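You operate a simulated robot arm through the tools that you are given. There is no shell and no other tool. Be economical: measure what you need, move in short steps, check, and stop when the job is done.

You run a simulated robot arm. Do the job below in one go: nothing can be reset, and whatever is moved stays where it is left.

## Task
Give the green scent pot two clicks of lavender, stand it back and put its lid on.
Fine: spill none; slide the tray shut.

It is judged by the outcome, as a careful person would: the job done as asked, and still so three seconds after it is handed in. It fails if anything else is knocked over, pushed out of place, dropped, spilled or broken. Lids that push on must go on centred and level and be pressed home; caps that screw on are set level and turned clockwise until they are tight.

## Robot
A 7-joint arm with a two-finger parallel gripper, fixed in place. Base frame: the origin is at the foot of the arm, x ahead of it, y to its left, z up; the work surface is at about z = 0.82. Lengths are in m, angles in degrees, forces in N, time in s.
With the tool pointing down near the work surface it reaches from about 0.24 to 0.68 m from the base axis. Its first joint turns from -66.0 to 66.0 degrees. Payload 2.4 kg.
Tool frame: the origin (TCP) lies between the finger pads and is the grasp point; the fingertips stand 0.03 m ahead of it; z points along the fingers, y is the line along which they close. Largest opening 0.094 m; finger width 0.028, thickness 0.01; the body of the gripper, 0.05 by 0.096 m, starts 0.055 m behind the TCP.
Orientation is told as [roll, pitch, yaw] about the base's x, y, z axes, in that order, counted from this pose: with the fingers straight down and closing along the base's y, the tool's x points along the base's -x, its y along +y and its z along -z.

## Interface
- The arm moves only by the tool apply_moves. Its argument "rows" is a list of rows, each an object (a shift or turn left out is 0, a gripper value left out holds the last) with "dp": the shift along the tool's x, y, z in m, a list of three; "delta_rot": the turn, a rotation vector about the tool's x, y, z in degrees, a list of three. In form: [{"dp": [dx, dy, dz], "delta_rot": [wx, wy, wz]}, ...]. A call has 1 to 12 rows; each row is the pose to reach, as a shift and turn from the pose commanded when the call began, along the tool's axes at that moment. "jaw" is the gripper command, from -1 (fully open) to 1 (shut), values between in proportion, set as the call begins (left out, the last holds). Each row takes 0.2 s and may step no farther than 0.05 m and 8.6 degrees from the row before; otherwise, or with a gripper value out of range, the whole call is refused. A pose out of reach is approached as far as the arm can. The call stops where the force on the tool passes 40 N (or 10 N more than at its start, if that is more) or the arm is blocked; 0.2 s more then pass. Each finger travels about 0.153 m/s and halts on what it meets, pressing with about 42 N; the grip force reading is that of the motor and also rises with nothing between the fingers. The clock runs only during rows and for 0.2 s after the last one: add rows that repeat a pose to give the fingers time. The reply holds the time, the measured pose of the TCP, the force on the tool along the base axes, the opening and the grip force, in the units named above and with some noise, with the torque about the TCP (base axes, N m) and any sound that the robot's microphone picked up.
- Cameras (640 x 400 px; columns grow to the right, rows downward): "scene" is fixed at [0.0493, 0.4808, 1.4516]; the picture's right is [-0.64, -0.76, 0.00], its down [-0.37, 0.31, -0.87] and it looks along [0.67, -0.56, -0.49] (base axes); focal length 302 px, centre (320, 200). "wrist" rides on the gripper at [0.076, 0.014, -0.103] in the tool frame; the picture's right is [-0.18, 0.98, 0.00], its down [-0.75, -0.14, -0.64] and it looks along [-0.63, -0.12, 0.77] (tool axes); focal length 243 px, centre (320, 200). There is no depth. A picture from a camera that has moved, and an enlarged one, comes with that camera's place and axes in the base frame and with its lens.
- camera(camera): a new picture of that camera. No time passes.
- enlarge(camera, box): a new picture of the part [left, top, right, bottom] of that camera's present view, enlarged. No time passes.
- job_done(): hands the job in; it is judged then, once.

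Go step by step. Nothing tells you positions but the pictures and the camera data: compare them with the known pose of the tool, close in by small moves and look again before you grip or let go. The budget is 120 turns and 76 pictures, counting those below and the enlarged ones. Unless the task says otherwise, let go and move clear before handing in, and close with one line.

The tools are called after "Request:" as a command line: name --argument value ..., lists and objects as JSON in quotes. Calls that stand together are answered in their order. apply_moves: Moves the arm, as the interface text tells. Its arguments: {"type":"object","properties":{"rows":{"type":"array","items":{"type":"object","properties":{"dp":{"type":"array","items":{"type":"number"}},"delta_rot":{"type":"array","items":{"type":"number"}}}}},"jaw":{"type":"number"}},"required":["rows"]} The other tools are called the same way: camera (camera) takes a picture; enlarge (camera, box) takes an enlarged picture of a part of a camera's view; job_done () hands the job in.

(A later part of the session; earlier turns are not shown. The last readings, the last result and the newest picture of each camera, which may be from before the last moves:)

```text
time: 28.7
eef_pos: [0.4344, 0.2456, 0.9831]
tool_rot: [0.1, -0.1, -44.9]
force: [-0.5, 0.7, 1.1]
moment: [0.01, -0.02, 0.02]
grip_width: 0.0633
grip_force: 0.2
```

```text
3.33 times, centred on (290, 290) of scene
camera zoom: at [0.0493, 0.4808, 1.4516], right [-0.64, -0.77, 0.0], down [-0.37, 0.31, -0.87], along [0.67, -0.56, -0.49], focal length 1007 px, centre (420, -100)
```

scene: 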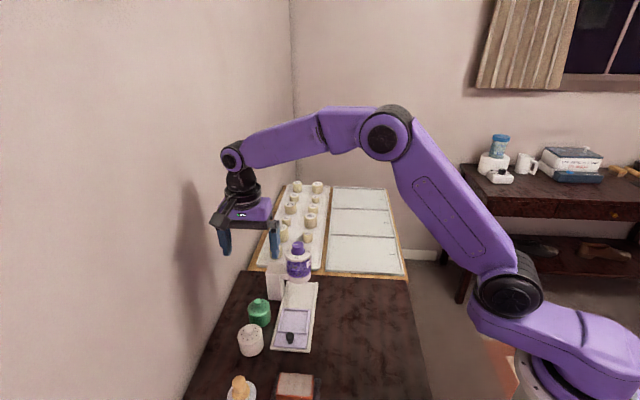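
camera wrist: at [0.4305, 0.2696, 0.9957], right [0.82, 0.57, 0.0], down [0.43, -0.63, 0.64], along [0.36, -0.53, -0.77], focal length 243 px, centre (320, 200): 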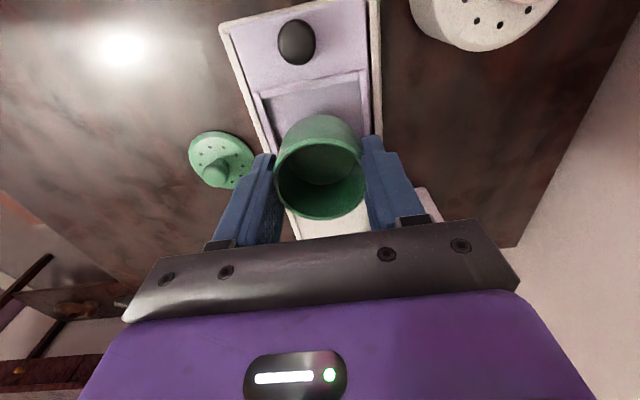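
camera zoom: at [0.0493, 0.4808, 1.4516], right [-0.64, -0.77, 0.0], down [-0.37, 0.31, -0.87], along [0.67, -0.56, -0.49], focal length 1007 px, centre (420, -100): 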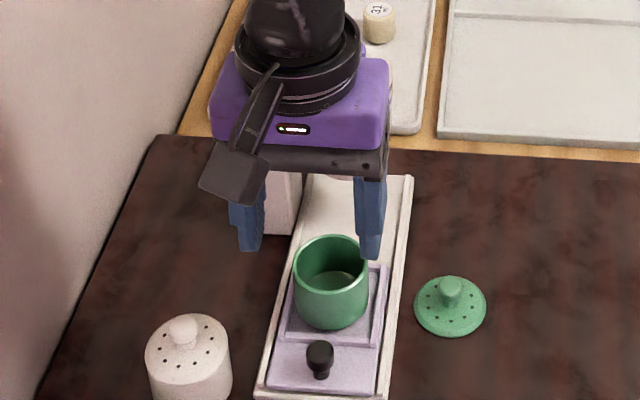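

The pot sits squarely in the recess. Next I'll tilt the gripper 20° back so its body clears the doser head, narrow the jaw, and hover at the tray's black handle.

Request:
apply_moves --rows '[{"dp": [0.004, 0.0007, 0.01], "delta_rot": [0, -7, 0]}, {"dp": [0.008, 0.0007, 0.02], "delta_rot": [0, -14, 0]}, {"dp": [0.0115, 0.0007, 0.04], "delta_rot": [0, -20, 0]}, {"dp": [0.0115, 0.0007, 0.07], "delta_rot": [0, -20, 0]}, {"dp": [0.0115, 0.0007, 0.07], "delta_rot": [0, -20, 0]}]' --jaw 0.15

Request:
camera --camera "wrist"

Request:
enlarge --camera "scene" --box '[230, 270, 350, 360]'

```text
time: 29.9
eef_pos: [0.4262, 0.2556, 0.9132]
tool_rot: [0.3, -20.1, -44.9]
force: [-0.3, -0.5, -0.1]
moment: [0.02, 0.01, 0.02]
grip_width: 0.0402
grip_force: 0.1
```

```text
33 pictures are left
camera wrist: at [0.3613, 0.3417, 0.9842], right [0.82, 0.57, 0.07], down [0.24, -0.45, 0.86], along [0.53, -0.69, -0.5], focal length 243 px, centre (320, 200)
```

wrist: 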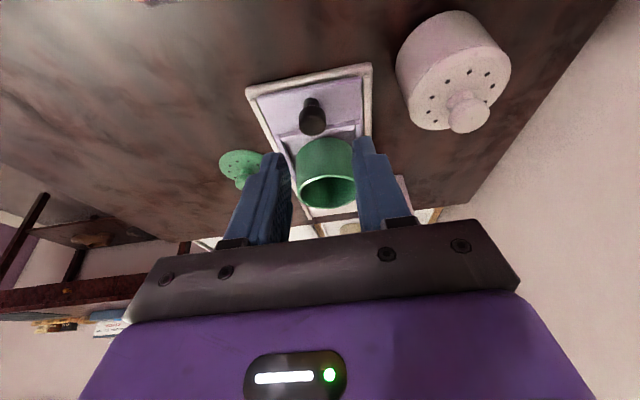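

```text
4.44 times, centred on (290, 315) of scene
camera zoom: at [0.0493, 0.4808, 1.4516], right [-0.64, -0.77, 0.0], down [-0.37, 0.31, -0.87], along [0.67, -0.56, -0.49], focal length 1343 px, centre (453, -311)
```

zoom: 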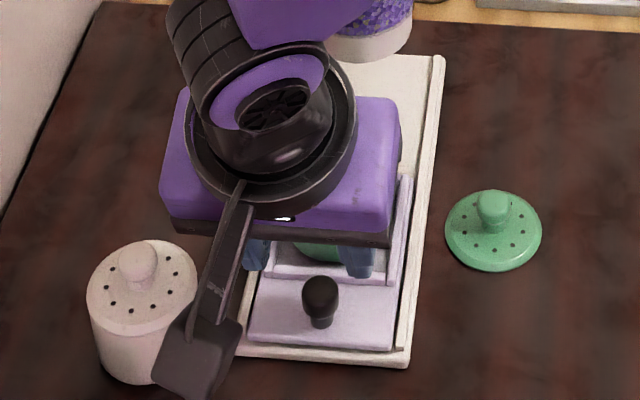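

The tool is about 3 mm off sideways. I'll correct that and go straight down around the handle.

Request:
apply_moves --rows '[{"dp": [0.005, -0.003, 0.0137]}, {"dp": [0.009, -0.003, 0.0247]}, {"dp": [0.012, -0.003, 0.033]}, {"dp": [0.012, -0.003, 0.033]}]'

Request:
enlarge --camera "wrist" --box '[240, 70, 400, 190]'

Request:
enlarge --camera "scene" --box '[250, 315, 330, 365]'

```text
time: 30.9
eef_pos: [0.4253, 0.2531, 0.8769]
tool_rot: [0.3, -20.1, -45.0]
force: [0.4, -0.4, -0.6]
moment: [0.0, -0.01, 0.0]
grip_width: 0.0398
grip_force: 0.1
```

```text
3.33 times, centred on (320, 130) of wrist
camera zoom: at [0.3596, 0.3383, 0.9485], right [0.82, 0.57, 0.07], down [0.24, -0.45, 0.86], along [0.52, -0.69, -0.5], focal length 809 px, centre (320, 433)
```

zoom: 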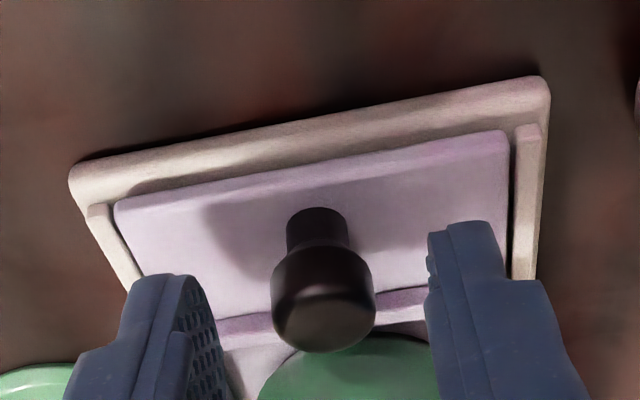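

```text
8.00 times, centred on (290, 340) of scene
camera zoom: at [0.0493, 0.4808, 1.4516], right [-0.64, -0.76, 0.0], down [-0.37, 0.31, -0.87], along [0.67, -0.56, -0.49], focal length 2417 px, centre (560, -920)
```

zoom: 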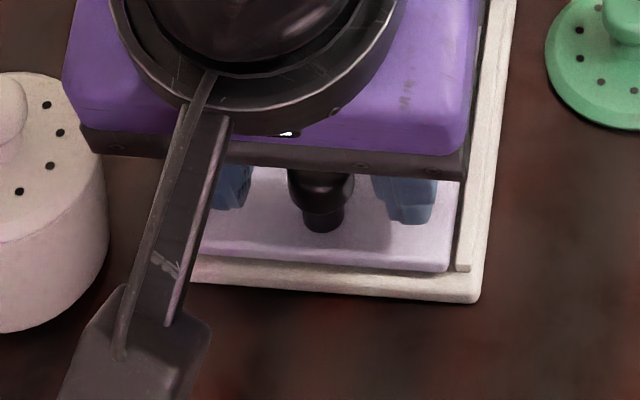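

The handle is between the fingers, so I'll close on it.

Request:
apply_moves --rows '[{"dp": [0, 0, 0]}, {"dp": [0, 0, 0]}]' --jaw 1

```text
time: 31.5
eef_pos: [0.4254, 0.2524, 0.879]
tool_rot: [0.5, -20.1, -44.9]
force: [5.4, 4.6, -4.3]
moment: [0.23, 0.15, -0.01]
grip_width: 0.0171
grip_force: 45.0
```

Request:
apply_moves --rows '[{"dp": [-0.0028, 0.001, 0.001]}, {"dp": [-0.0075, 0.001, 0.0027]}, {"dp": [-0.0141, 0.001, 0.0051]}, {"dp": [-0.0207, 0.001, 0.0075]}, {"dp": [-0.0273, 0.001, 0.0099]}, {"dp": [-0.032, 0.001, 0.0116]}, {"dp": [-0.0338, 0.001, 0.0123]}]'

Request:
enlarge --camera "scene" --box '[220, 230, 360, 350]'

```text
time: 33.1
eef_pos: [0.4521, 0.2277, 0.8785]
tool_rot: [0.0, -20.1, -44.9]
force: [-0.8, -0.3, -21.0]
moment: [-0.27, -0.31, 0.02]
grip_width: 0.0174
grip_force: 45.1
```

```text
3.33 times, centred on (290, 290) of scene
camera zoom: at [0.0496, 0.481, 1.4515], right [-0.64, -0.76, 0.0], down [-0.37, 0.31, -0.87], along [0.67, -0.56, -0.49], focal length 1007 px, centre (420, -100)
```

zoom: 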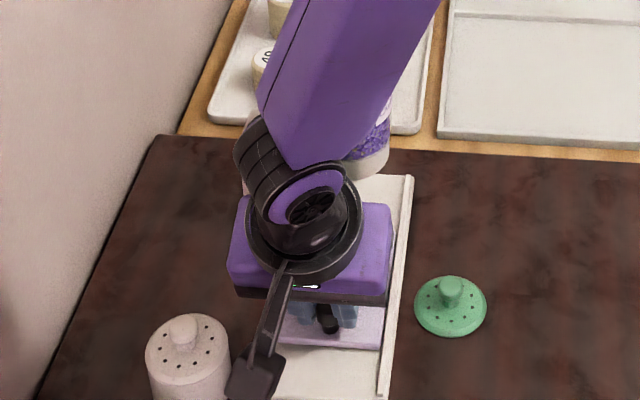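

The tray is sliding, with a slight upward strain on the handle. I'll relax down 1.5 mm and continue.

Request:
apply_moves --rows '[{"dp": [-0.0014, 0, 0.0021]}, {"dp": [-0.007, 0, 0.0041]}, {"dp": [-0.0136, 0, 0.0065]}, {"dp": [-0.0202, 0, 0.0089]}, {"dp": [-0.0258, 0, 0.011]}, {"dp": [-0.0296, 0, 0.0123]}]'

Request:
camera --camera "scene"

```text
time: 34.5
eef_pos: [0.4738, 0.205, 0.8789]
tool_rot: [0.1, -20.2, -45.0]
force: [-10.4, -9.4, 25.5]
moment: [-0.95, -0.35, -0.14]
grip_width: 0.0173
grip_force: 44.9
```

```text
28 pictures are left
```

scene: 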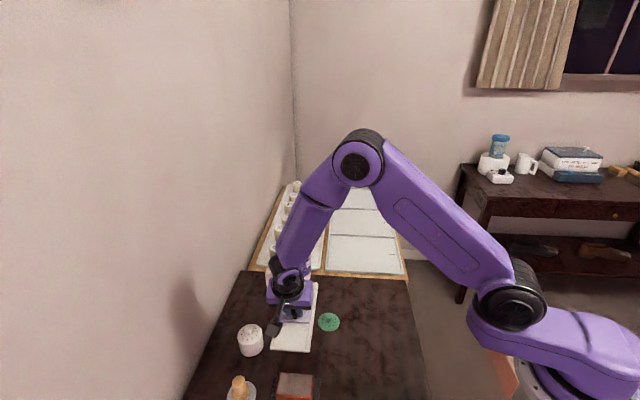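

Request:
apply_moves --rows '[{"dp": [-0.0002, -0.0012, -0.0007]}, {"dp": [-0.003, -0.0012, 0.0003]}, {"dp": [-0.0078, -0.0012, 0.002]}, {"dp": [-0.0125, -0.0012, 0.0037]}, {"dp": [-0.0155, -0.0012, 0.0048]}]'

Request:
enlarge --camera "scene" --box '[220, 220, 360, 360]'

```text
time: 35.7
eef_pos: [0.4847, 0.1945, 0.8777]
tool_rot: [0.3, -20.0, -44.9]
force: [0.3, 1.3, -7.9]
moment: [-0.14, -0.08, 0.2]
grip_width: 0.0173
grip_force: 45.4
```

```text
2.86 times, centred on (290, 290) of scene
camera zoom: at [0.0495, 0.4809, 1.4515], right [-0.64, -0.77, 0.0], down [-0.37, 0.31, -0.87], along [0.67, -0.56, -0.49], focal length 863 px, centre (406, -57)
```

zoom: 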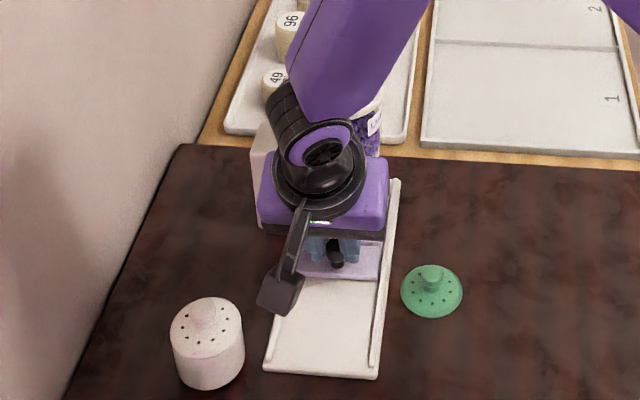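

Request:
apply_moves --rows '[{"dp": [-0.0038, 0, 0.0014]}, {"dp": [-0.0075, 0, 0.0027]}, {"dp": [-0.0094, 0, 0.0034]}]'

```text
time: 36.5
eef_pos: [0.4917, 0.1872, 0.8779]
tool_rot: [0.2, -20.1, -44.9]
force: [6.5, 6.4, -28.4]
moment: [-0.19, -0.34, 0.01]
grip_width: 0.017
grip_force: 45.2
```

Request:
apply_moves --rows '[{"dp": [0.0003, 0.0005, 0.0008]}, {"dp": [-0.0026, 0.0005, 0.0018]}, {"dp": [-0.0054, 0.0005, 0.0029]}]'

Request:
camera --camera "wrist"

```text
time: 37.3
eef_pos: [0.4949, 0.1859, 0.8786]
tool_rot: [0.1, -20.0, -44.6]
force: [-28.3, 14.8, 9.6]
moment: [0.25, 0.67, -0.1]
grip_width: 0.0173
grip_force: 44.4
```

```text
26 pictures are left
camera wrist: at [0.4282, 0.2706, 0.948], right [0.81, 0.58, 0.06], down [0.25, -0.44, 0.86], along [0.53, -0.68, -0.5], focal length 243 px, centre (320, 200)
```

wrist: 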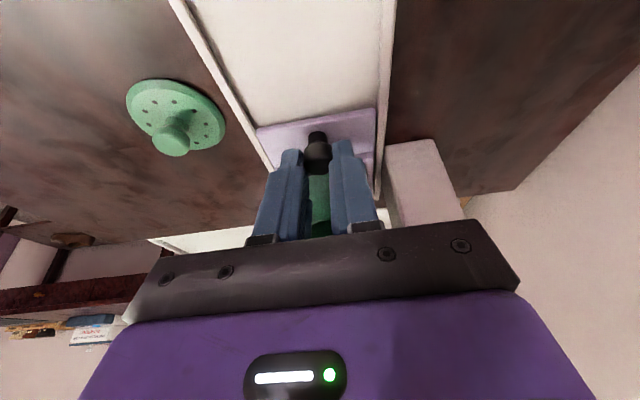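

The tray has reached its stop, with about 30 N resisting after roughly 96 mm of travel. I'll release the handle and back out along the tool axis.

Request:
apply_moves --rows '[{"dp": [0, 0, 0]}, {"dp": [0, 0, 0]}]' --jaw 0.2

Request:
apply_moves --rows '[{"dp": [0, 0, -0.03]}, {"dp": [0, 0, -0.07]}, {"dp": [0.03, 0, -0.11]}, {"dp": [0.06, 0, -0.15]}, {"dp": [0.09, 0, -0.18]}]'

Request:
camera --camera "wrist"

Request:
enlarge --camera "scene" --box '[250, 230, 350, 310]'

```text
time: 37.9
eef_pos: [0.4974, 0.1797, 0.8786]
tool_rot: [0.1, -20.2, -45.2]
force: [0.5, 0.2, 0.0]
moment: [0.02, -0.03, 0.02]
grip_width: 0.0374
grip_force: 0.0
```

```text
time: 39.1
eef_pos: [0.3911, 0.2859, 1.0151]
tool_rot: [0.2, -20.1, -44.9]
force: [-0.3, -0.3, 0.1]
moment: [-0.02, 0.0, 0.0]
grip_width: 0.0373
grip_force: 0.1
```

```text
25 pictures are left
camera wrist: at [0.3263, 0.3709, 1.0853], right [0.82, 0.57, 0.07], down [0.24, -0.45, 0.86], along [0.52, -0.69, -0.5], focal length 243 px, centre (320, 200)
```

wrist: 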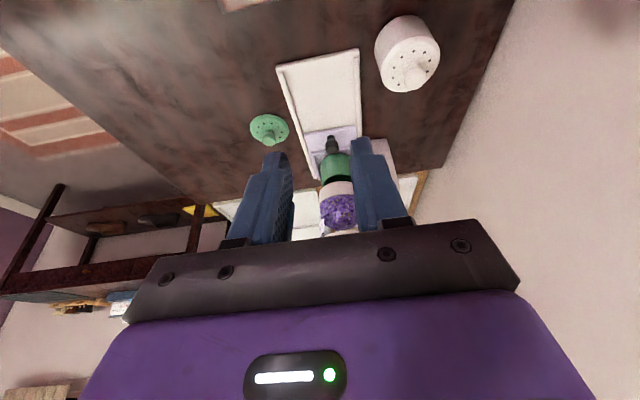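

```text
5.00 times, centred on (300, 270) of scene
camera zoom: at [0.0493, 0.4808, 1.4516], right [-0.64, -0.76, 0.0], down [-0.37, 0.31, -0.87], along [0.67, -0.56, -0.49], focal length 1511 px, centre (420, -150)
```

zoom: 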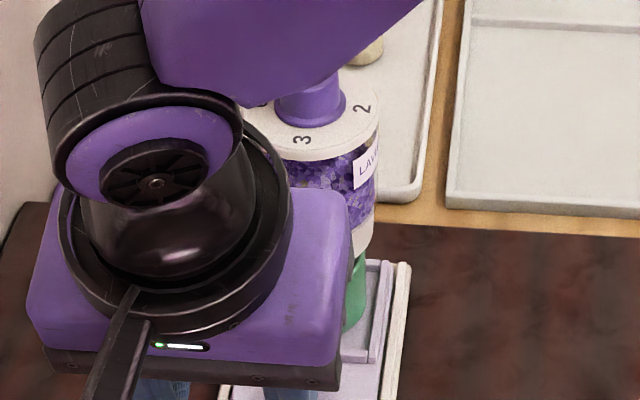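

The pot is parked under the doser and the tray is shut. I'll go back to vertical and high, and look down on the dial.

Request:
apply_moves --rows '[{"dp": [-0.012, 0, -0.033], "delta_rot": [0, 6.5, 0]}, {"dp": [-0.024, 0, -0.066], "delta_rot": [0, 13, 0]}, {"dp": [-0.0359, 0, -0.0987], "delta_rot": [0, 20, 0]}, {"dp": [-0.0786, 0, -0.0832], "delta_rot": [0, 20, 0]}, {"dp": [-0.1213, 0, -0.0677], "delta_rot": [0, 20, 0]}, {"dp": [-0.164, 0, -0.0522], "delta_rot": [0, 20, 0]}, {"dp": [-0.2066, 0, -0.0366], "delta_rot": [0, 20, 0]}, {"dp": [-0.2066, 0, -0.0366], "delta_rot": [0, 20, 0]}]'

Request:
camera --camera "wrist"

```text
time: 40.9
eef_pos: [0.518, 0.1574, 1.1203]
tool_rot: [0.2, -0.1, -44.9]
force: [-0.2, 0.2, 0.2]
moment: [-0.01, 0.01, 0.01]
grip_width: 0.0377
grip_force: 0.0
```

```text
23 pictures are left
camera wrist: at [0.4751, 0.2218, 1.2228], right [0.82, 0.57, 0.0], down [0.43, -0.63, 0.64], along [0.37, -0.53, -0.77], focal length 243 px, centre (320, 200)
```

wrist: 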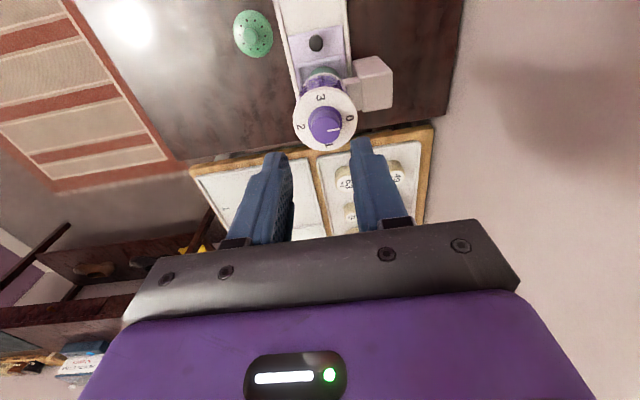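

Request:
enlarge --camera "wrist" --box '[270, 60, 400, 160]'

```text
4.00 times, centred on (335, 110) of wrist
camera zoom: at [0.4751, 0.2218, 1.2228], right [0.82, 0.57, 0.0], down [0.43, -0.63, 0.64], along [0.37, -0.53, -0.77], focal length 970 px, centre (260, 560)
```

zoom: 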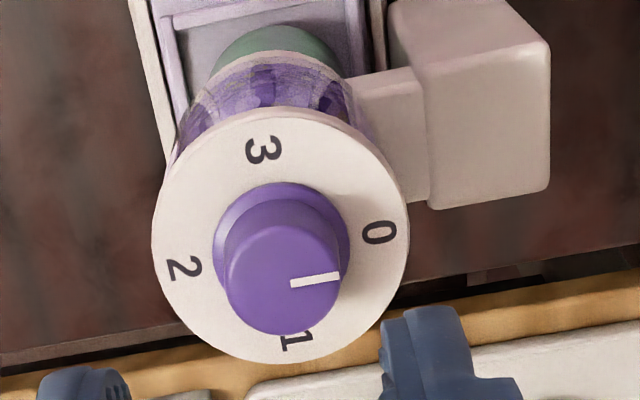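

The dial points at 0 and the numbers run clockwise, so two clicks means a clockwise turn to 2. The knob is at about (0.534, 0.142) with its top near z 1.0. I'll centre over it with yaw 0 and the tips just above it.

Request:
apply_moves --rows '[{"dp": [-0.008, 0.0005, 0], "delta_rot": [0, 0, -7.5]}, {"dp": [-0.016, 0.0005, 0.0], "delta_rot": [0, 0, -15]}, {"dp": [-0.0222, 0.0005, 0.0], "delta_rot": [0, 0, -22.5]}, {"dp": [-0.0222, 0.0005, 0.02], "delta_rot": [0, 0, -30]}, {"dp": [-0.0222, 0.0005, 0.04], "delta_rot": [0, 0, -37.5]}, {"dp": [-0.0222, 0.0005, 0.07], "delta_rot": [0, 0, -45]}, {"dp": [-0.0222, 0.0005, 0.075], "delta_rot": [0, 0, -45]}]' --jaw 0

Request:
enlarge --camera "wrist" --box '[240, 90, 400, 190]'

Request:
enlarge --camera "scene" --box '[250, 210, 350, 290]'

```text
time: 42.5
eef_pos: [0.5379, 0.1418, 1.0441]
tool_rot: [0.0, -0.4, 0.1]
force: [-0.2, -0.2, 0.2]
moment: [0.02, -0.01, 0.01]
grip_width: 0.0467
grip_force: 0.1
```

```text
4.00 times, centred on (320, 140) of wrist
camera zoom: at [0.461, 0.1558, 1.1475], right [0.18, 0.98, 0.0], down [0.75, -0.14, 0.65], along [0.63, -0.11, -0.76], focal length 970 px, centre (320, 440)
```

zoom: 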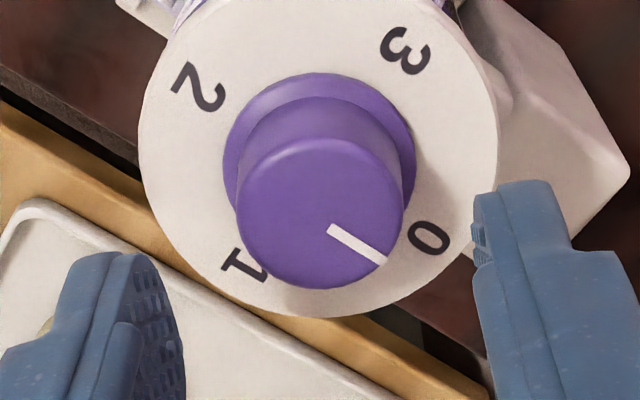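

```text
5.00 times, centred on (300, 250) of scene
camera zoom: at [0.0493, 0.4808, 1.4516], right [-0.64, -0.76, 0.0], down [-0.37, 0.31, -0.87], along [0.67, -0.56, -0.49], focal length 1511 px, centre (420, -50)
```

zoom: 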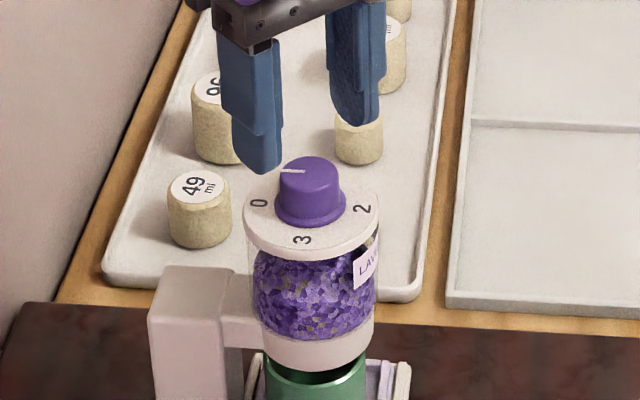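

The tool is centred to within 3 mm. I'll correct that, go down beside the knob and grip it.

Request:
apply_moves --rows '[{"dp": [0.003, 0, 0.01]}, {"dp": [0.003, 0, 0.02]}, {"dp": [0.003, 0, 0.029]}, {"dp": [0.003, 0, 0.029]}]'

Request:
apply_moves --rows '[{"dp": [0, 0, 0]}, {"dp": [0, 0, 0]}]' --jaw 1

```text
time: 43.5
eef_pos: [0.5345, 0.1412, 1.0164]
tool_rot: [0.1, -0.3, 0.1]
force: [0.3, 0.3, -0.4]
moment: [-0.02, 0.04, -0.01]
grip_width: 0.0471
grip_force: 0.1
```

```text
time: 44.1
eef_pos: [0.5342, 0.1412, 1.0183]
tool_rot: [0.0, -0.3, 0.1]
force: [-1.9, -1.7, -2.6]
moment: [-0.29, -0.22, -0.01]
grip_width: 0.0291
grip_force: 45.1
```

The knob is gripped. I'll turn it clockwise 90° for the first click.

Request:
apply_moves --rows '[{"delta_rot": [0, 0, 8]}, {"delta_rot": [0, 0, 16]}, {"delta_rot": [0, 0, 24]}, {"delta_rot": [0, 0, 32]}, {"delta_rot": [0, 0, 40]}, {"delta_rot": [0, 0, 48]}, {"delta_rot": [0, 0, 56]}, {"delta_rot": [0, 0, 64]}]'

```text
time: 45.9
eef_pos: [0.5358, 0.1438, 1.0162]
tool_rot: [0.6, 0.0, -64.0]
force: [18.6, 15.7, -14.1]
moment: [-0.21, -0.11, 0.1]
grip_width: 0.0293
grip_force: 44.8
```

Request:
apply_moves --rows '[{"dp": [0.0003, 0.001, 0.0005], "delta_rot": [0, 0, 0]}, {"dp": [0.0003, 0.001, 0.0005], "delta_rot": [0, 0, 8]}, {"dp": [0.0003, 0.001, 0.0005], "delta_rot": [0, 0, 16]}, {"dp": [0.0003, 0.001, 0.0005], "delta_rot": [0, 0, 24]}, {"dp": [0.0003, 0.001, 0.0005], "delta_rot": [0, 0, 28]}]'

Request:
enlarge --camera "scene" --box '[250, 210, 350, 290]'

```text
time: 47.1
eef_pos: [0.5367, 0.1425, 1.0166]
tool_rot: [0.8, 0.1, -92.0]
force: [21.1, 13.1, -0.9]
moment: [-0.55, -0.32, 0.08]
grip_width: 0.0288
grip_force: 45.8
```

```text
5.00 times, centred on (300, 250) of scene
camera zoom: at [0.0499, 0.4812, 1.4514], right [-0.64, -0.76, 0.0], down [-0.37, 0.31, -0.87], along [0.67, -0.56, -0.49], focal length 1511 px, centre (420, -50)
```

zoom: 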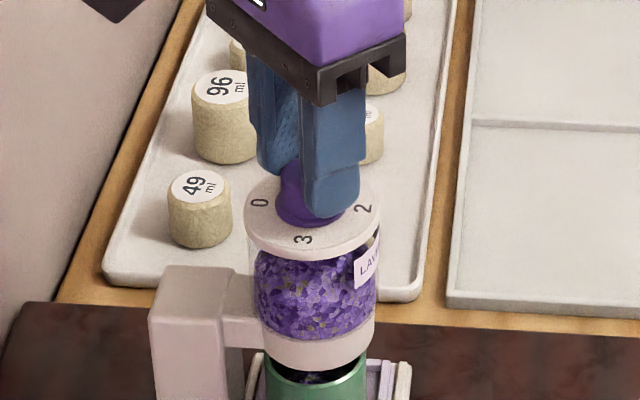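

No click was reported. I'll release, lift a little and check where the pointer is.

Request:
apply_moves --rows '[{"dp": [0, 0, 0]}, {"dp": [0, 0, 0]}]' --jaw 0

Request:
apply_moves --rows '[{"dp": [0, 0, -0.015]}, {"dp": [0, 0, -0.03]}, {"dp": [0, 0, -0.03]}]'

Request:
enlarge --camera "wrist" --box '[240, 90, 400, 190]'

```text
time: 47.7
eef_pos: [0.5337, 0.1419, 1.0171]
tool_rot: [0.1, 0.1, -92.0]
force: [-0.2, 0.2, 0.1]
moment: [0.01, -0.02, 0.04]
grip_width: 0.0472
grip_force: 0.0
```

```text
time: 48.5
eef_pos: [0.5339, 0.1422, 1.0474]
tool_rot: [0.1, 0.0, -91.9]
force: [-0.4, -0.1, -0.1]
moment: [0.01, 0.04, 0.01]
grip_width: 0.0471
grip_force: 0.0
```

```text
4.00 times, centred on (320, 140) of wrist
camera zoom: at [0.5509, 0.2186, 1.1492], right [0.98, -0.22, 0.0], down [-0.17, -0.75, 0.64], along [-0.14, -0.63, -0.77], focal length 970 px, centre (320, 440)
```

zoom: 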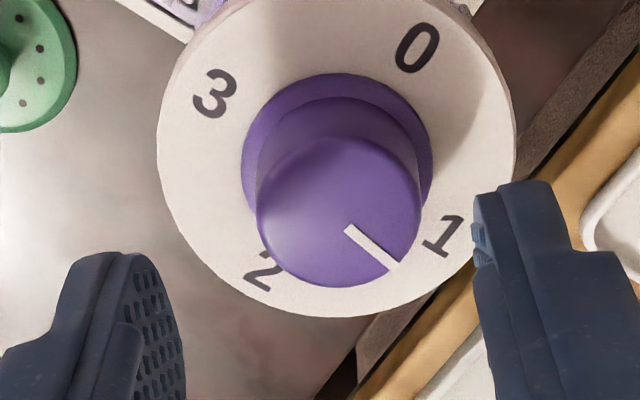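

The pointer is now at 1. I'll check whether any lavender fell.

Request:
enlarge --camera "scene" --box '[280, 260, 320, 300]'

```text
10.00 times, centred on (300, 280) of scene
camera zoom: at [0.0493, 0.4808, 1.4516], right [-0.64, -0.76, 0.0], down [-0.37, 0.31, -0.87], along [0.67, -0.56, -0.49], focal length 3021 px, centre (520, -600)
```

zoom: 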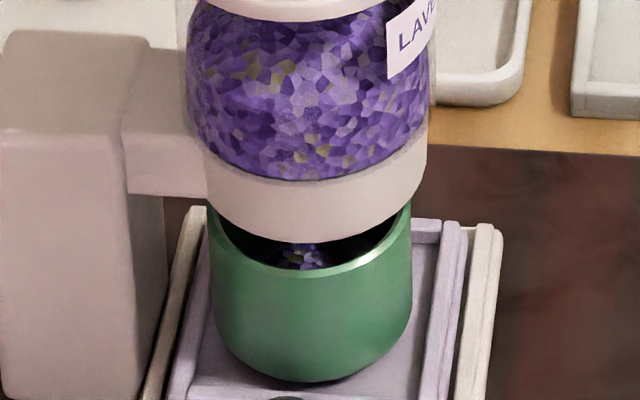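

One dose of lavender is in the pot. I'll recentre on the knob, now measured at (0.5365, 0.143), and rotate back at height to regrip.

Request:
apply_moves --rows '[{"dp": [0.0012, 0.0027, 0], "delta_rot": [0, 0, -8.4]}, {"dp": [0.0012, 0.0027, 0], "delta_rot": [0, 0, -16.8]}, {"dp": [0.0012, 0.0027, 0], "delta_rot": [0, 0, -25.2]}, {"dp": [0.0012, 0.0027, 0], "delta_rot": [0, 0, -33.6]}, {"dp": [0.0012, 0.0027, 0], "delta_rot": [0, 0, -42]}, {"dp": [0.0012, 0.0027, 0], "delta_rot": [0, 0, -50.4]}, {"dp": [0.0012, 0.0027, 0], "delta_rot": [0, 0, -58.8]}, {"dp": [0.0012, 0.0027, 0], "delta_rot": [0, 0, -67.2]}, {"dp": [0.0012, 0.0027, 0], "delta_rot": [0, 0, -75.6]}, {"dp": [0.0012, 0.0027, 0], "delta_rot": [0, 0, -84]}, {"dp": [0.0012, 0.0027, 0], "delta_rot": [0, 0, -92]}, {"dp": [0.0012, 0.0027, 0], "delta_rot": [0, 0, -92]}]'

Request:
enlarge --camera "wrist" --box '[240, 90, 400, 190]'

```text
time: 51.1
eef_pos: [0.5374, 0.1443, 1.0459]
tool_rot: [0.1, -0.2, 0.2]
force: [-0.5, -0.3, 0.5]
moment: [0.02, -0.01, 0.0]
grip_width: 0.047
grip_force: 0.0
```

```text
4.00 times, centred on (320, 140) of wrist
camera zoom: at [0.4606, 0.1583, 1.1494], right [0.18, 0.98, 0.0], down [0.75, -0.14, 0.64], along [0.63, -0.11, -0.76], focal length 970 px, centre (320, 440)
```

zoom: 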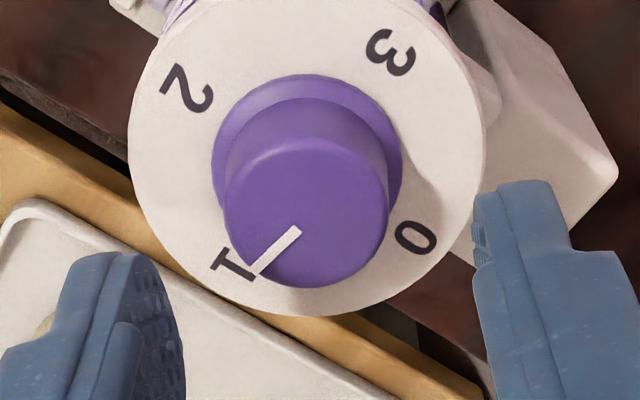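

Request:
apply_moves --rows '[{"dp": [0.001, -0.0013, 0.01]}, {"dp": [0.001, -0.0013, 0.02]}, {"dp": [0.001, -0.0013, 0.03]}, {"dp": [0.001, -0.0013, 0.03]}]'

Request:
apply_moves --rows '[{"dp": [0, 0, 0]}, {"dp": [0, 0, 0]}]' --jaw 1

Request:
apply_moves --rows '[{"delta_rot": [0, 0, 8]}, {"delta_rot": [0, 0, 16]}, {"delta_rot": [0, 0, 24]}, {"delta_rot": [0, 0, 32]}, {"delta_rot": [0, 0, 40]}, {"delta_rot": [0, 0, 48]}, {"delta_rot": [0, 0, 56]}, {"delta_rot": [0, 0, 64]}, {"delta_rot": [0, 0, 72]}, {"delta_rot": [0, 0, 80]}, {"delta_rot": [0, 0, 86]}, {"delta_rot": [0, 0, 90]}]'

```text
time: 52.1
eef_pos: [0.5367, 0.1419, 1.0154]
tool_rot: [0.1, -0.2, 0.1]
force: [0.1, -0.8, -0.9]
moment: [-0.03, 0.0, 0.02]
grip_width: 0.0469
grip_force: 0.0
```

```text
time: 52.7
eef_pos: [0.5366, 0.1419, 1.0163]
tool_rot: [-0.1, -0.3, 0.0]
force: [0.1, -7.8, -0.7]
moment: [-0.34, 0.1, -0.03]
grip_width: 0.0295
grip_force: 44.9
```

```text
time: 55.3
eef_pos: [0.5358, 0.1415, 1.0171]
tool_rot: [0.3, 0.1, -89.9]
force: [7.8, -7.0, -8.2]
moment: [-1.37, 0.06, 0.01]
grip_width: 0.0297
grip_force: 44.5
```

Turned 90° more. I'll release, lift and check the dial and the pot.

Request:
apply_moves --rows '[{"dp": [0, 0, 0]}, {"dp": [0, 0, 0]}]' --jaw 0

Request:
apply_moves --rows '[{"dp": [0, 0, -0.02]}, {"dp": [0, 0, -0.04]}, {"dp": [0, 0, -0.07]}, {"dp": [0, 0, -0.1]}]'

Request:
enlarge --camera "scene" --box '[260, 235, 340, 295]'

Request:
enlarge --camera "wrist" --box '[250, 60, 390, 170]'

```text
time: 55.9
eef_pos: [0.537, 0.1431, 1.017]
tool_rot: [0.2, 0.1, -89.9]
force: [-0.2, 0.8, 0.7]
moment: [0.0, -0.01, 0.0]
grip_width: 0.047
grip_force: 0.0
```

```text
time: 56.9
eef_pos: [0.5359, 0.1415, 1.1171]
tool_rot: [0.2, 0.1, -90.0]
force: [0.6, 0.3, -0.4]
moment: [-0.02, 0.01, 0.01]
grip_width: 0.0475
grip_force: 0.0
```

```text
6.67 times, centred on (300, 265) of scene
camera zoom: at [0.0493, 0.4808, 1.4516], right [-0.64, -0.76, 0.0], down [-0.37, 0.31, -0.87], along [0.67, -0.56, -0.49], focal length 2014 px, centre (453, -233)
```

zoom: 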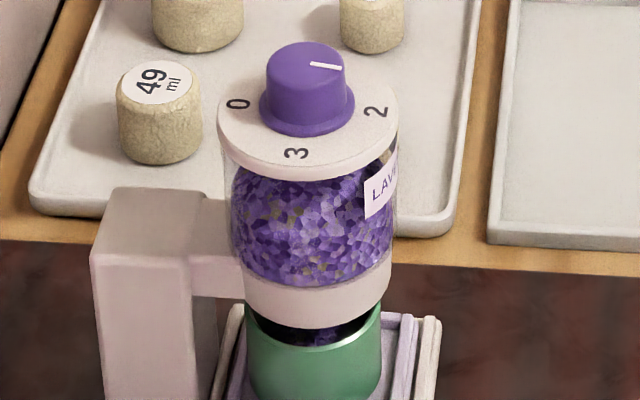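

```text
3.64 times, centred on (320, 115) of wrist
camera zoom: at [0.5502, 0.2184, 1.2206], right [0.98, -0.18, 0.0], down [-0.14, -0.75, 0.64], along [-0.11, -0.63, -0.77], focal length 882 px, centre (320, 509)
```

zoom: 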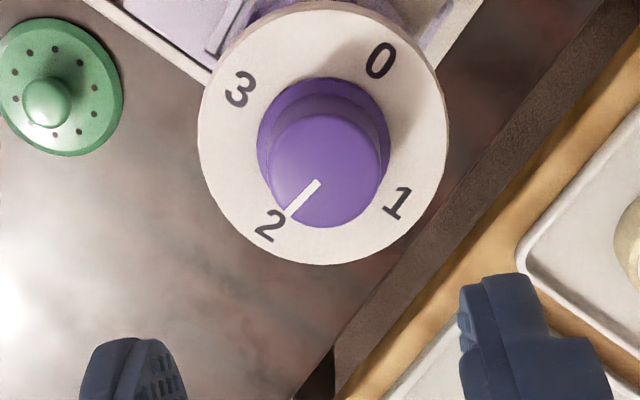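

The dial is exactly on 2, so both doses are delivered. I'll return to the tray handle by the reverse of the earlier retreat.

Request:
apply_moves --rows '[{"dp": [0.024, -0.024, 0.0], "delta_rot": [0, 0, -7.5]}, {"dp": [0.048, -0.048, 0.0], "delta_rot": [0, 0, -15]}, {"dp": [0.072, -0.072, 0.005], "delta_rot": [0, 0, -22.5]}, {"dp": [0.096, -0.096, 0.01], "delta_rot": [0, 0, -30]}, {"dp": [0.12, -0.12, 0.015], "delta_rot": [0, 0, -37.5]}, {"dp": [0.1445, -0.145, 0.02], "delta_rot": [0, 0, -45]}, {"dp": [0.1445, -0.145, 0.02], "delta_rot": [0, 0, -45]}]' --jaw 0.2

Request:
apply_moves --rows '[{"dp": [0, 0, 0.03], "delta_rot": [0, -7, 0]}, {"dp": [0, 0, 0.06], "delta_rot": [0, -14, 0]}, {"dp": [0, 0, 0.082], "delta_rot": [0, -20, 0]}, {"dp": [0, 0, 0.082], "delta_rot": [0, -20, 0]}]'

```text
time: 58.5
eef_pos: [0.3929, 0.2875, 1.0964]
tool_rot: [0.2, -0.2, -44.7]
force: [-0.1, -0.6, 0.1]
moment: [-0.01, 0.02, 0.01]
grip_width: 0.0373
grip_force: 0.0
```

```text
time: 59.5
eef_pos: [0.3912, 0.2877, 1.014]
tool_rot: [0.2, -20.2, -45.0]
force: [-0.9, -0.3, 0.3]
moment: [0.01, -0.02, -0.01]
grip_width: 0.0377
grip_force: 0.1
```

Request:
apply_moves --rows '[{"dp": [-0.03, 0.0005, 0.03]}, {"dp": [-0.06, 0.0005, 0.068]}, {"dp": [-0.09, 0.0005, 0.105]}, {"dp": [-0.09, 0.0005, 0.145]}, {"dp": [-0.09, 0.0005, 0.145]}]'

Request:
enlarge --camera "wrist" --box '[240, 80, 400, 200]'

```text
time: 60.7
eef_pos: [0.486, 0.1937, 0.9078]
tool_rot: [0.2, -20.1, -44.9]
force: [-0.8, 0.1, 0.5]
moment: [0.02, -0.01, 0.0]
grip_width: 0.0376
grip_force: 0.1
```

```text
3.33 times, centred on (320, 140) of wrist
camera zoom: at [0.421, 0.2791, 0.9787], right [0.82, 0.57, 0.07], down [0.24, -0.45, 0.86], along [0.53, -0.69, -0.5], focal length 809 px, centre (320, 400)
```

zoom: 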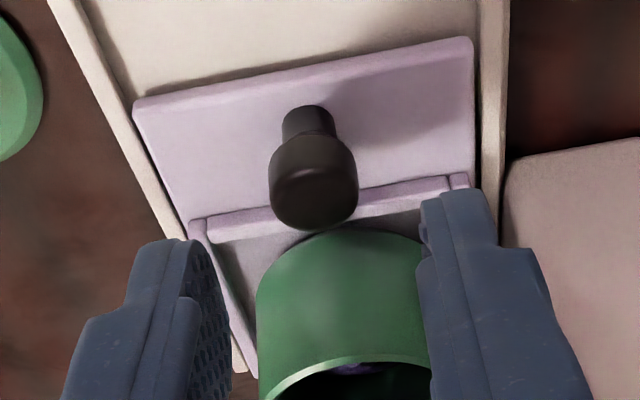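

Request:
apply_moves --rows '[{"dp": [0.001, -0.001, 0.015]}, {"dp": [0.002, -0.001, 0.028]}, {"dp": [0.002, -0.001, 0.032]}, {"dp": [0.002, -0.001, 0.032]}]'

Request:
apply_moves --rows '[{"dp": [0, 0, 0]}, {"dp": [0, 0, 0]}]' --jaw 1

```text
time: 61.7
eef_pos: [0.4925, 0.1863, 0.8782]
tool_rot: [0.3, -20.1, -45.0]
force: [0.7, -0.5, -0.1]
moment: [0.02, 0.0, 0.01]
grip_width: 0.0377
grip_force: 0.0
```

```text
time: 62.3
eef_pos: [0.4921, 0.1861, 0.8776]
tool_rot: [0.3, -20.0, -45.0]
force: [2.5, 1.7, -2.7]
moment: [0.02, 0.0, -0.03]
grip_width: 0.0172
grip_force: 45.2
```

Request:
apply_moves --rows '[{"dp": [0.0019, 0, -0.0007]}, {"dp": [0.0066, 0, -0.0024]}, {"dp": [0.0132, 0, -0.0048]}, {"dp": [0.0198, 0, -0.0072]}, {"dp": [0.0264, 0, -0.0096]}, {"dp": [0.033, 0, -0.012]}, {"dp": [0.0376, 0, -0.0137]}, {"dp": [0.0395, 0, -0.0144]}]'

```text
time: 64.1
eef_pos: [0.4629, 0.2148, 0.8776]
tool_rot: [0.2, -20.1, -44.9]
force: [4.0, 4.0, -17.0]
moment: [-0.51, -0.6, -0.09]
grip_width: 0.0171
grip_force: 45.4
```

Request:
apply_moves --rows '[{"dp": [0.0021, 0.0004, -0.0002]}, {"dp": [0.0068, 0.0004, -0.0019]}, {"dp": [0.0134, 0.0004, -0.0043]}, {"dp": [0.02, 0.0004, -0.0067]}, {"dp": [0.0266, 0.0004, -0.0091]}, {"dp": [0.0332, 0.0004, -0.0115]}, {"dp": [0.0388, 0.0004, -0.0135]}, {"dp": [0.0426, 0.0004, -0.0149]}, {"dp": [0.0445, 0.0004, -0.0156]}]'

Request:
enlarge --camera "wrist" --box '[240, 80, 400, 200]'

```text
time: 66.1
eef_pos: [0.4296, 0.2488, 0.8775]
tool_rot: [0.3, -20.1, -44.9]
force: [4.4, 4.9, -15.3]
moment: [-0.1, -0.27, -0.01]
grip_width: 0.0175
grip_force: 45.4
```

```text
3.33 times, centred on (320, 140) of wrist
camera zoom: at [0.3647, 0.3345, 0.9482], right [0.82, 0.57, 0.07], down [0.24, -0.45, 0.86], along [0.52, -0.69, -0.5], focal length 809 px, centre (320, 400)
```

zoom: 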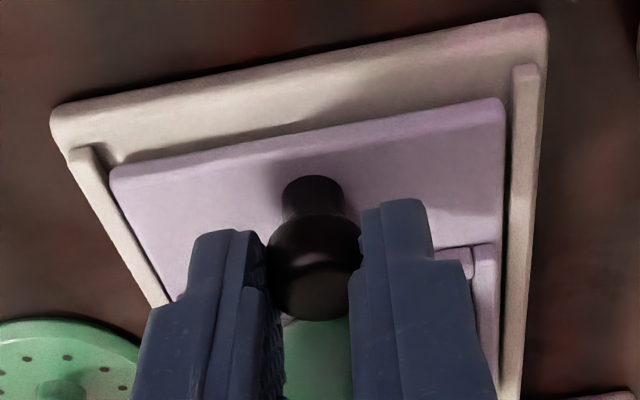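

Request:
apply_moves --rows '[{"dp": [0.0023, 0.0005, -0.0004]}, {"dp": [0.0043, 0.0005, -0.0011]}, {"dp": [0.0043, 0.0005, -0.0011]}]'

Request:
apply_moves --rows '[{"dp": [0, 0, 0]}, {"dp": [0, 0, 0]}]' --jaw 0.2

Request:
apply_moves --rows '[{"dp": [-0.003, 0, -0.02]}, {"dp": [-0.008, 0, -0.05]}, {"dp": [-0.017, 0, -0.09], "delta_rot": [0, 7, 0]}, {"dp": [-0.03, 0, -0.12], "delta_rot": [0, 14, 0]}, {"dp": [-0.045, 0, -0.12], "delta_rot": [0, 20, 0]}, {"dp": [-0.045, 0, -0.12], "delta_rot": [0, 20, 0]}]'

Request:
camera --camera "wrist"

```text
time: 66.9
eef_pos: [0.4267, 0.2518, 0.8778]
tool_rot: [0.1, -20.2, -45.0]
force: [-4.9, -5.5, 8.3]
moment: [0.47, 0.81, -0.08]
grip_width: 0.0174
grip_force: 45.1
```

```text
time: 67.5
eef_pos: [0.4278, 0.2518, 0.8781]
tool_rot: [0.3, -20.0, -44.9]
force: [0.3, -0.9, -0.1]
moment: [-0.02, -0.03, 0.0]
grip_width: 0.0376
grip_force: 0.0
```

```text
time: 68.9
eef_pos: [0.4293, 0.2498, 1.0074]
tool_rot: [0.2, 0.0, -44.9]
force: [0.3, 0.3, 0.5]
moment: [-0.01, -0.01, -0.02]
grip_width: 0.0374
grip_force: 0.0
```

```text
11 pictures are left
camera wrist: at [0.3859, 0.3143, 1.1089], right [0.82, 0.57, 0.0], down [0.43, -0.63, 0.64], along [0.37, -0.53, -0.77], focal length 243 px, centre (320, 200)
```

wrist: 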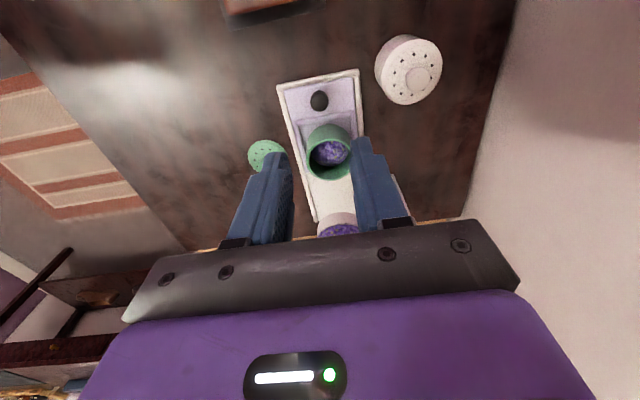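

The pot is out with lavender in it and nothing has spilled. I'll move over it, at s about 0.185, and lower to grip height.

Request:
apply_moves --rows '[{"dp": [-0.03, -0.0005, 0]}, {"dp": [-0.058, -0.0005, 0.01]}, {"dp": [-0.058, -0.0005, 0.05]}, {"dp": [-0.058, -0.0005, 0.09]}, {"dp": [-0.058, -0.0005, 0.115]}, {"dp": [-0.058, -0.0005, 0.1215]}, {"dp": [-0.058, -0.0005, 0.1215]}]' --jaw -0.5

Request:
camera --camera "wrist"

```text
time: 70.5
eef_pos: [0.4688, 0.2099, 0.8852]
tool_rot: [0.3, -0.1, -44.9]
force: [-0.5, 0.4, -0.3]
moment: [0.03, -0.01, -0.02]
grip_width: 0.0706
grip_force: 0.1
```

```text
10 pictures are left
camera wrist: at [0.4255, 0.2751, 0.9872], right [0.82, 0.57, 0.0], down [0.43, -0.63, 0.64], along [0.37, -0.53, -0.77], focal length 243 px, centre (320, 200)
```

wrist: 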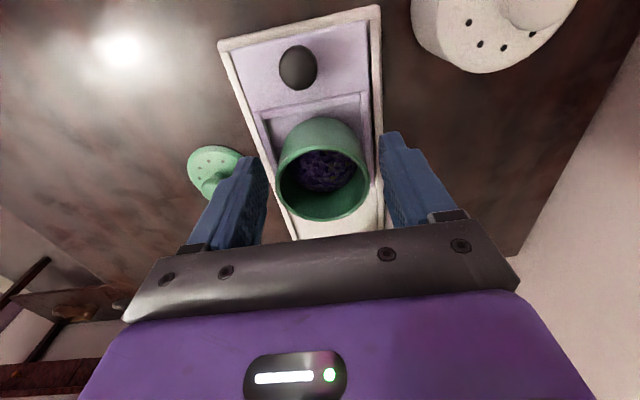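

The pot is about 5 mm farther along than the tool centre. I'll shift and then close.

Request:
apply_moves --rows '[{"dp": [-0.0045, 0, 0]}, {"dp": [-0.0045, 0, 0]}]'

Request:
apply_moves --rows '[{"dp": [0, 0, 0]}, {"dp": [0, 0, 0]}]' --jaw 0.2

Request:
apply_moves --rows '[{"dp": [0, 0, -0.003]}, {"dp": [0, 0, -0.01]}, {"dp": [0, 0, -0.022]}, {"dp": [0, 0, -0.035]}]'

Request:
enlarge --camera "scene" --box '[240, 270, 340, 350]'

```text
time: 71.1
eef_pos: [0.4723, 0.2093, 0.8837]
tool_rot: [0.2, -0.1, -44.9]
force: [0.6, 0.3, 0.0]
moment: [0.03, -0.01, -0.01]
grip_width: 0.0705
grip_force: 0.1
```

```text
time: 71.7
eef_pos: [0.4723, 0.2088, 0.8847]
tool_rot: [0.3, -0.1, -44.9]
force: [0.9, 0.1, 0.6]
moment: [-0.08, 0.01, 0.02]
grip_width: 0.0494
grip_force: 41.9
```

```text
time: 72.7
eef_pos: [0.4713, 0.2081, 0.9188]
tool_rot: [0.2, -0.1, -45.0]
force: [-0.2, 0.0, -1.6]
moment: [-0.02, -0.01, 0.04]
grip_width: 0.0493
grip_force: 42.0
```

```text
5.00 times, centred on (290, 310) of scene
camera zoom: at [0.0493, 0.4809, 1.4516], right [-0.64, -0.77, 0.0], down [-0.37, 0.31, -0.87], along [0.67, -0.56, -0.49], focal length 1511 px, centre (470, -350)
```

zoom: 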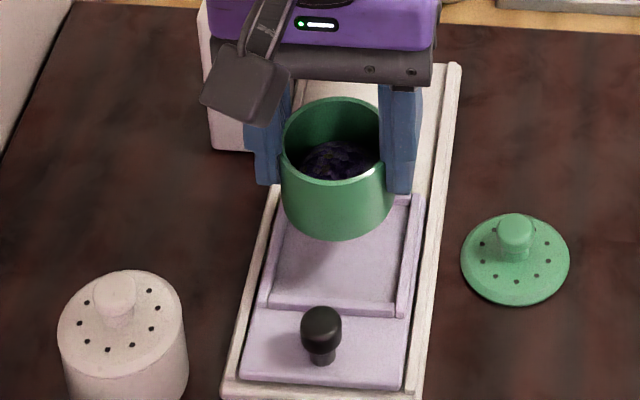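

The pot is lifted with lavender inside. I'll carry it smoothly back to its original spot and lower it.

Request:
apply_moves --rows '[{"dp": [-0.0003, 0.005, 0]}, {"dp": [-0.0012, 0.02, 0]}, {"dp": [-0.0024, 0.04, 0]}, {"dp": [-0.0037, 0.06, 0]}, {"dp": [-0.0049, 0.08, 0]}, {"dp": [-0.0053, 0.0868, 0]}, {"dp": [-0.0053, 0.0868, 0.015]}, {"dp": [-0.0053, 0.0868, 0.03]}, {"dp": [-0.0053, 0.0868, 0.04]}, {"dp": [-0.0053, 0.0868, 0.043]}, {"dp": [-0.0053, 0.0868, 0.043]}]'

```text
time: 75.1
eef_pos: [0.5368, 0.2657, 0.8758]
tool_rot: [0.3, -0.1, -45.0]
force: [-0.9, -0.6, -1.8]
moment: [-0.01, 0.02, 0.0]
grip_width: 0.0494
grip_force: 42.0
```

Request:
apply_moves --rows '[{"dp": [0, 0, 0.001]}, {"dp": [0, 0, 0.002]}, {"dp": [0, 0, 0.003]}]'

```text
time: 75.9
eef_pos: [0.537, 0.2648, 0.8731]
tool_rot: [0.2, -0.1, -44.9]
force: [-0.3, 0.4, -1.8]
moment: [0.0, -0.02, 0.0]
grip_width: 0.0495
grip_force: 41.5
```

Request:
apply_moves --rows '[{"dp": [0, 0, 0.0007]}, {"dp": [0, 0, 0.0014]}]'

```text
time: 76.5
eef_pos: [0.5383, 0.2642, 0.8709]
tool_rot: [0.2, -0.1, -44.8]
force: [0.1, -0.5, -1.5]
moment: [0.0, -0.02, 0.0]
grip_width: 0.0493
grip_force: 41.7
```

Request:
apply_moves --rows '[{"dp": [0, 0, 0.0007]}, {"dp": [0, 0, 0.0014]}]'

```text
time: 77.1
eef_pos: [0.5374, 0.2649, 0.87]
tool_rot: [0.3, -0.1, -44.8]
force: [-0.5, -0.1, -2.3]
moment: [0.03, -0.01, -0.02]
grip_width: 0.0495
grip_force: 42.1
```

Request:
apply_moves --rows '[{"dp": [0, 0, 0.0007]}, {"dp": [0, 0, 0.0014]}]'

Request:
enlarge --camera "scene" --box '[230, 290, 290, 335]'

```text
time: 77.7
eef_pos: [0.5367, 0.2649, 0.869]
tool_rot: [0.3, -0.1, -45.0]
force: [0.5, 0.5, -2.1]
moment: [0.04, -0.02, 0.03]
grip_width: 0.0494
grip_force: 41.3
```

```text
8.89 times, centred on (260, 312) of scene
camera zoom: at [0.0493, 0.4809, 1.4516], right [-0.64, -0.76, 0.0], down [-0.37, 0.31, -0.87], along [0.67, -0.56, -0.49], focal length 2685 px, centre (853, -800)
```

zoom: 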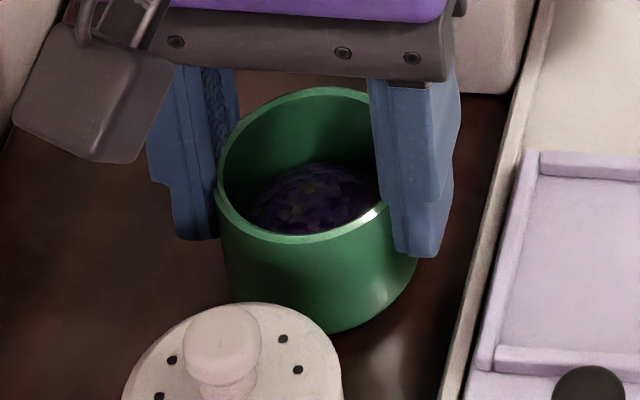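

Request:
apply_moves --rows '[{"dp": [0, 0, 0.0006]}, {"dp": [0, 0, 0.0012]}]'

```text
time: 78.3
eef_pos: [0.5374, 0.2646, 0.8681]
tool_rot: [0.3, -0.1, -45.0]
force: [-0.4, 0.8, 1.5]
moment: [-0.05, 0.11, -0.04]
grip_width: 0.0496
grip_force: 41.8
```

The pot is touching the table, so I'll release and rise.

Request:
apply_moves --rows '[{"dp": [0, 0, 0.0005]}, {"dp": [0, 0, 0.0005]}]'

Request:
apply_moves --rows '[{"dp": [0, 0, 0]}, {"dp": [0, 0, 0]}]' --jaw -0.25

Request:
apply_moves --rows '[{"dp": [0, 0, -0.02]}, {"dp": [0, 0, -0.045]}, {"dp": [0, 0, -0.06]}, {"dp": [0, 0, -0.06]}]'

Request:
enlarge --camera "wrist" --box '[220, 70, 420, 220]'

```text
time: 78.9
eef_pos: [0.5365, 0.2658, 0.8693]
tool_rot: [0.4, -0.1, -44.9]
force: [-1.8, -0.5, 13.3]
moment: [-0.25, 0.32, -0.03]
grip_width: 0.0494
grip_force: 42.0
```

```text
time: 79.5
eef_pos: [0.5367, 0.2643, 0.8676]
tool_rot: [0.2, -0.1, -44.9]
force: [0.2, 0.6, -0.5]
moment: [0.03, 0.02, 0.0]
grip_width: 0.0586
grip_force: 0.1
```

```text
time: 80.5
eef_pos: [0.5369, 0.2646, 0.9268]
tool_rot: [0.2, 0.0, -44.9]
force: [0.0, 0.0, -0.1]
moment: [0.01, -0.02, 0.02]
grip_width: 0.0588
grip_force: 0.0
```

```text
2.67 times, centred on (320, 145) of wrist
camera zoom: at [0.4929, 0.3285, 1.0307], right [0.82, 0.57, 0.0], down [0.43, -0.63, 0.64], along [0.37, -0.53, -0.77], focal length 647 px, centre (320, 347)
```

zoom: 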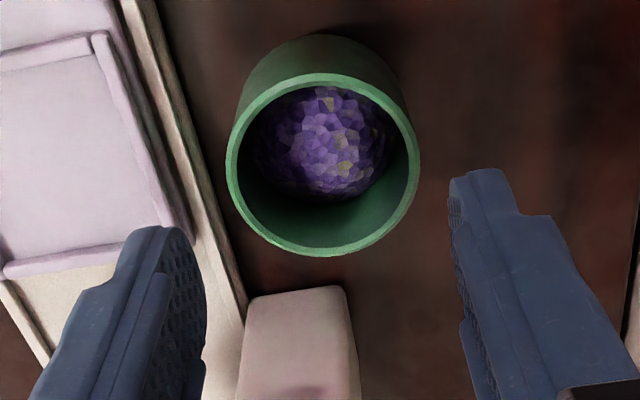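

The pot stands back in its place with lavender in it. Next I'll fetch the lid at the pose where I left it.

Request:
apply_moves --rows '[{"dp": [0, 0, -0.03]}, {"dp": [0, 0, -0.06]}, {"dp": [-0.0015, -0.043, -0.06]}, {"dp": [-0.003, -0.086, -0.06]}, {"dp": [-0.0045, -0.129, -0.06]}, {"dp": [-0.0053, -0.1705, -0.055]}, {"dp": [-0.0053, -0.1705, -0.02]}, {"dp": [-0.0053, -0.1705, 0.02]}, {"dp": [-0.0053, -0.1705, 0.033]}, {"dp": [-0.0053, -0.1705, 0.033]}]' --jaw 0.25

Request:
enlarge --camera "wrist" --box '[240, 70, 400, 190]'

```text
time: 82.7
eef_pos: [0.4203, 0.1404, 0.8938]
tool_rot: [0.2, -0.2, -44.9]
force: [0.2, 0.5, 0.6]
moment: [0.03, 0.0, 0.02]
grip_width: 0.0353
grip_force: 0.0
```

```text
3.33 times, centred on (320, 130) of wrist
camera zoom: at [0.3759, 0.2045, 0.9964], right [0.82, 0.57, 0.0], down [0.43, -0.63, 0.64], along [0.37, -0.53, -0.77], focal length 809 px, centre (320, 433)
```

zoom: 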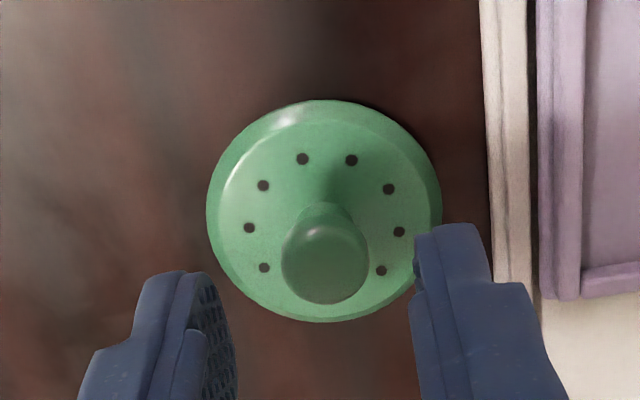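

The lid is aligned with the gripper. I'll descend and grip its knob.

Request:
apply_moves --rows '[{"dp": [0, 0, 0.015]}, {"dp": [0, 0, 0.028]}, {"dp": [0, 0, 0.034]}, {"dp": [0, 0, 0.034]}]'

Request:
apply_moves --rows '[{"dp": [0, 0, 0]}, {"dp": [0, 0, 0]}]' --jaw 1

```text
time: 83.7
eef_pos: [0.4193, 0.1402, 0.8598]
tool_rot: [0.2, -0.2, -44.9]
force: [0.5, -1.0, -0.6]
moment: [0.01, 0.04, 0.02]
grip_width: 0.0355
grip_force: 0.1
```

```text
time: 84.3
eef_pos: [0.4187, 0.1402, 0.8597]
tool_rot: [0.2, -0.1, -44.8]
force: [-1.2, 0.0, -0.1]
moment: [0.02, -0.02, 0.0]
grip_width: 0.0161
grip_force: 42.0
```

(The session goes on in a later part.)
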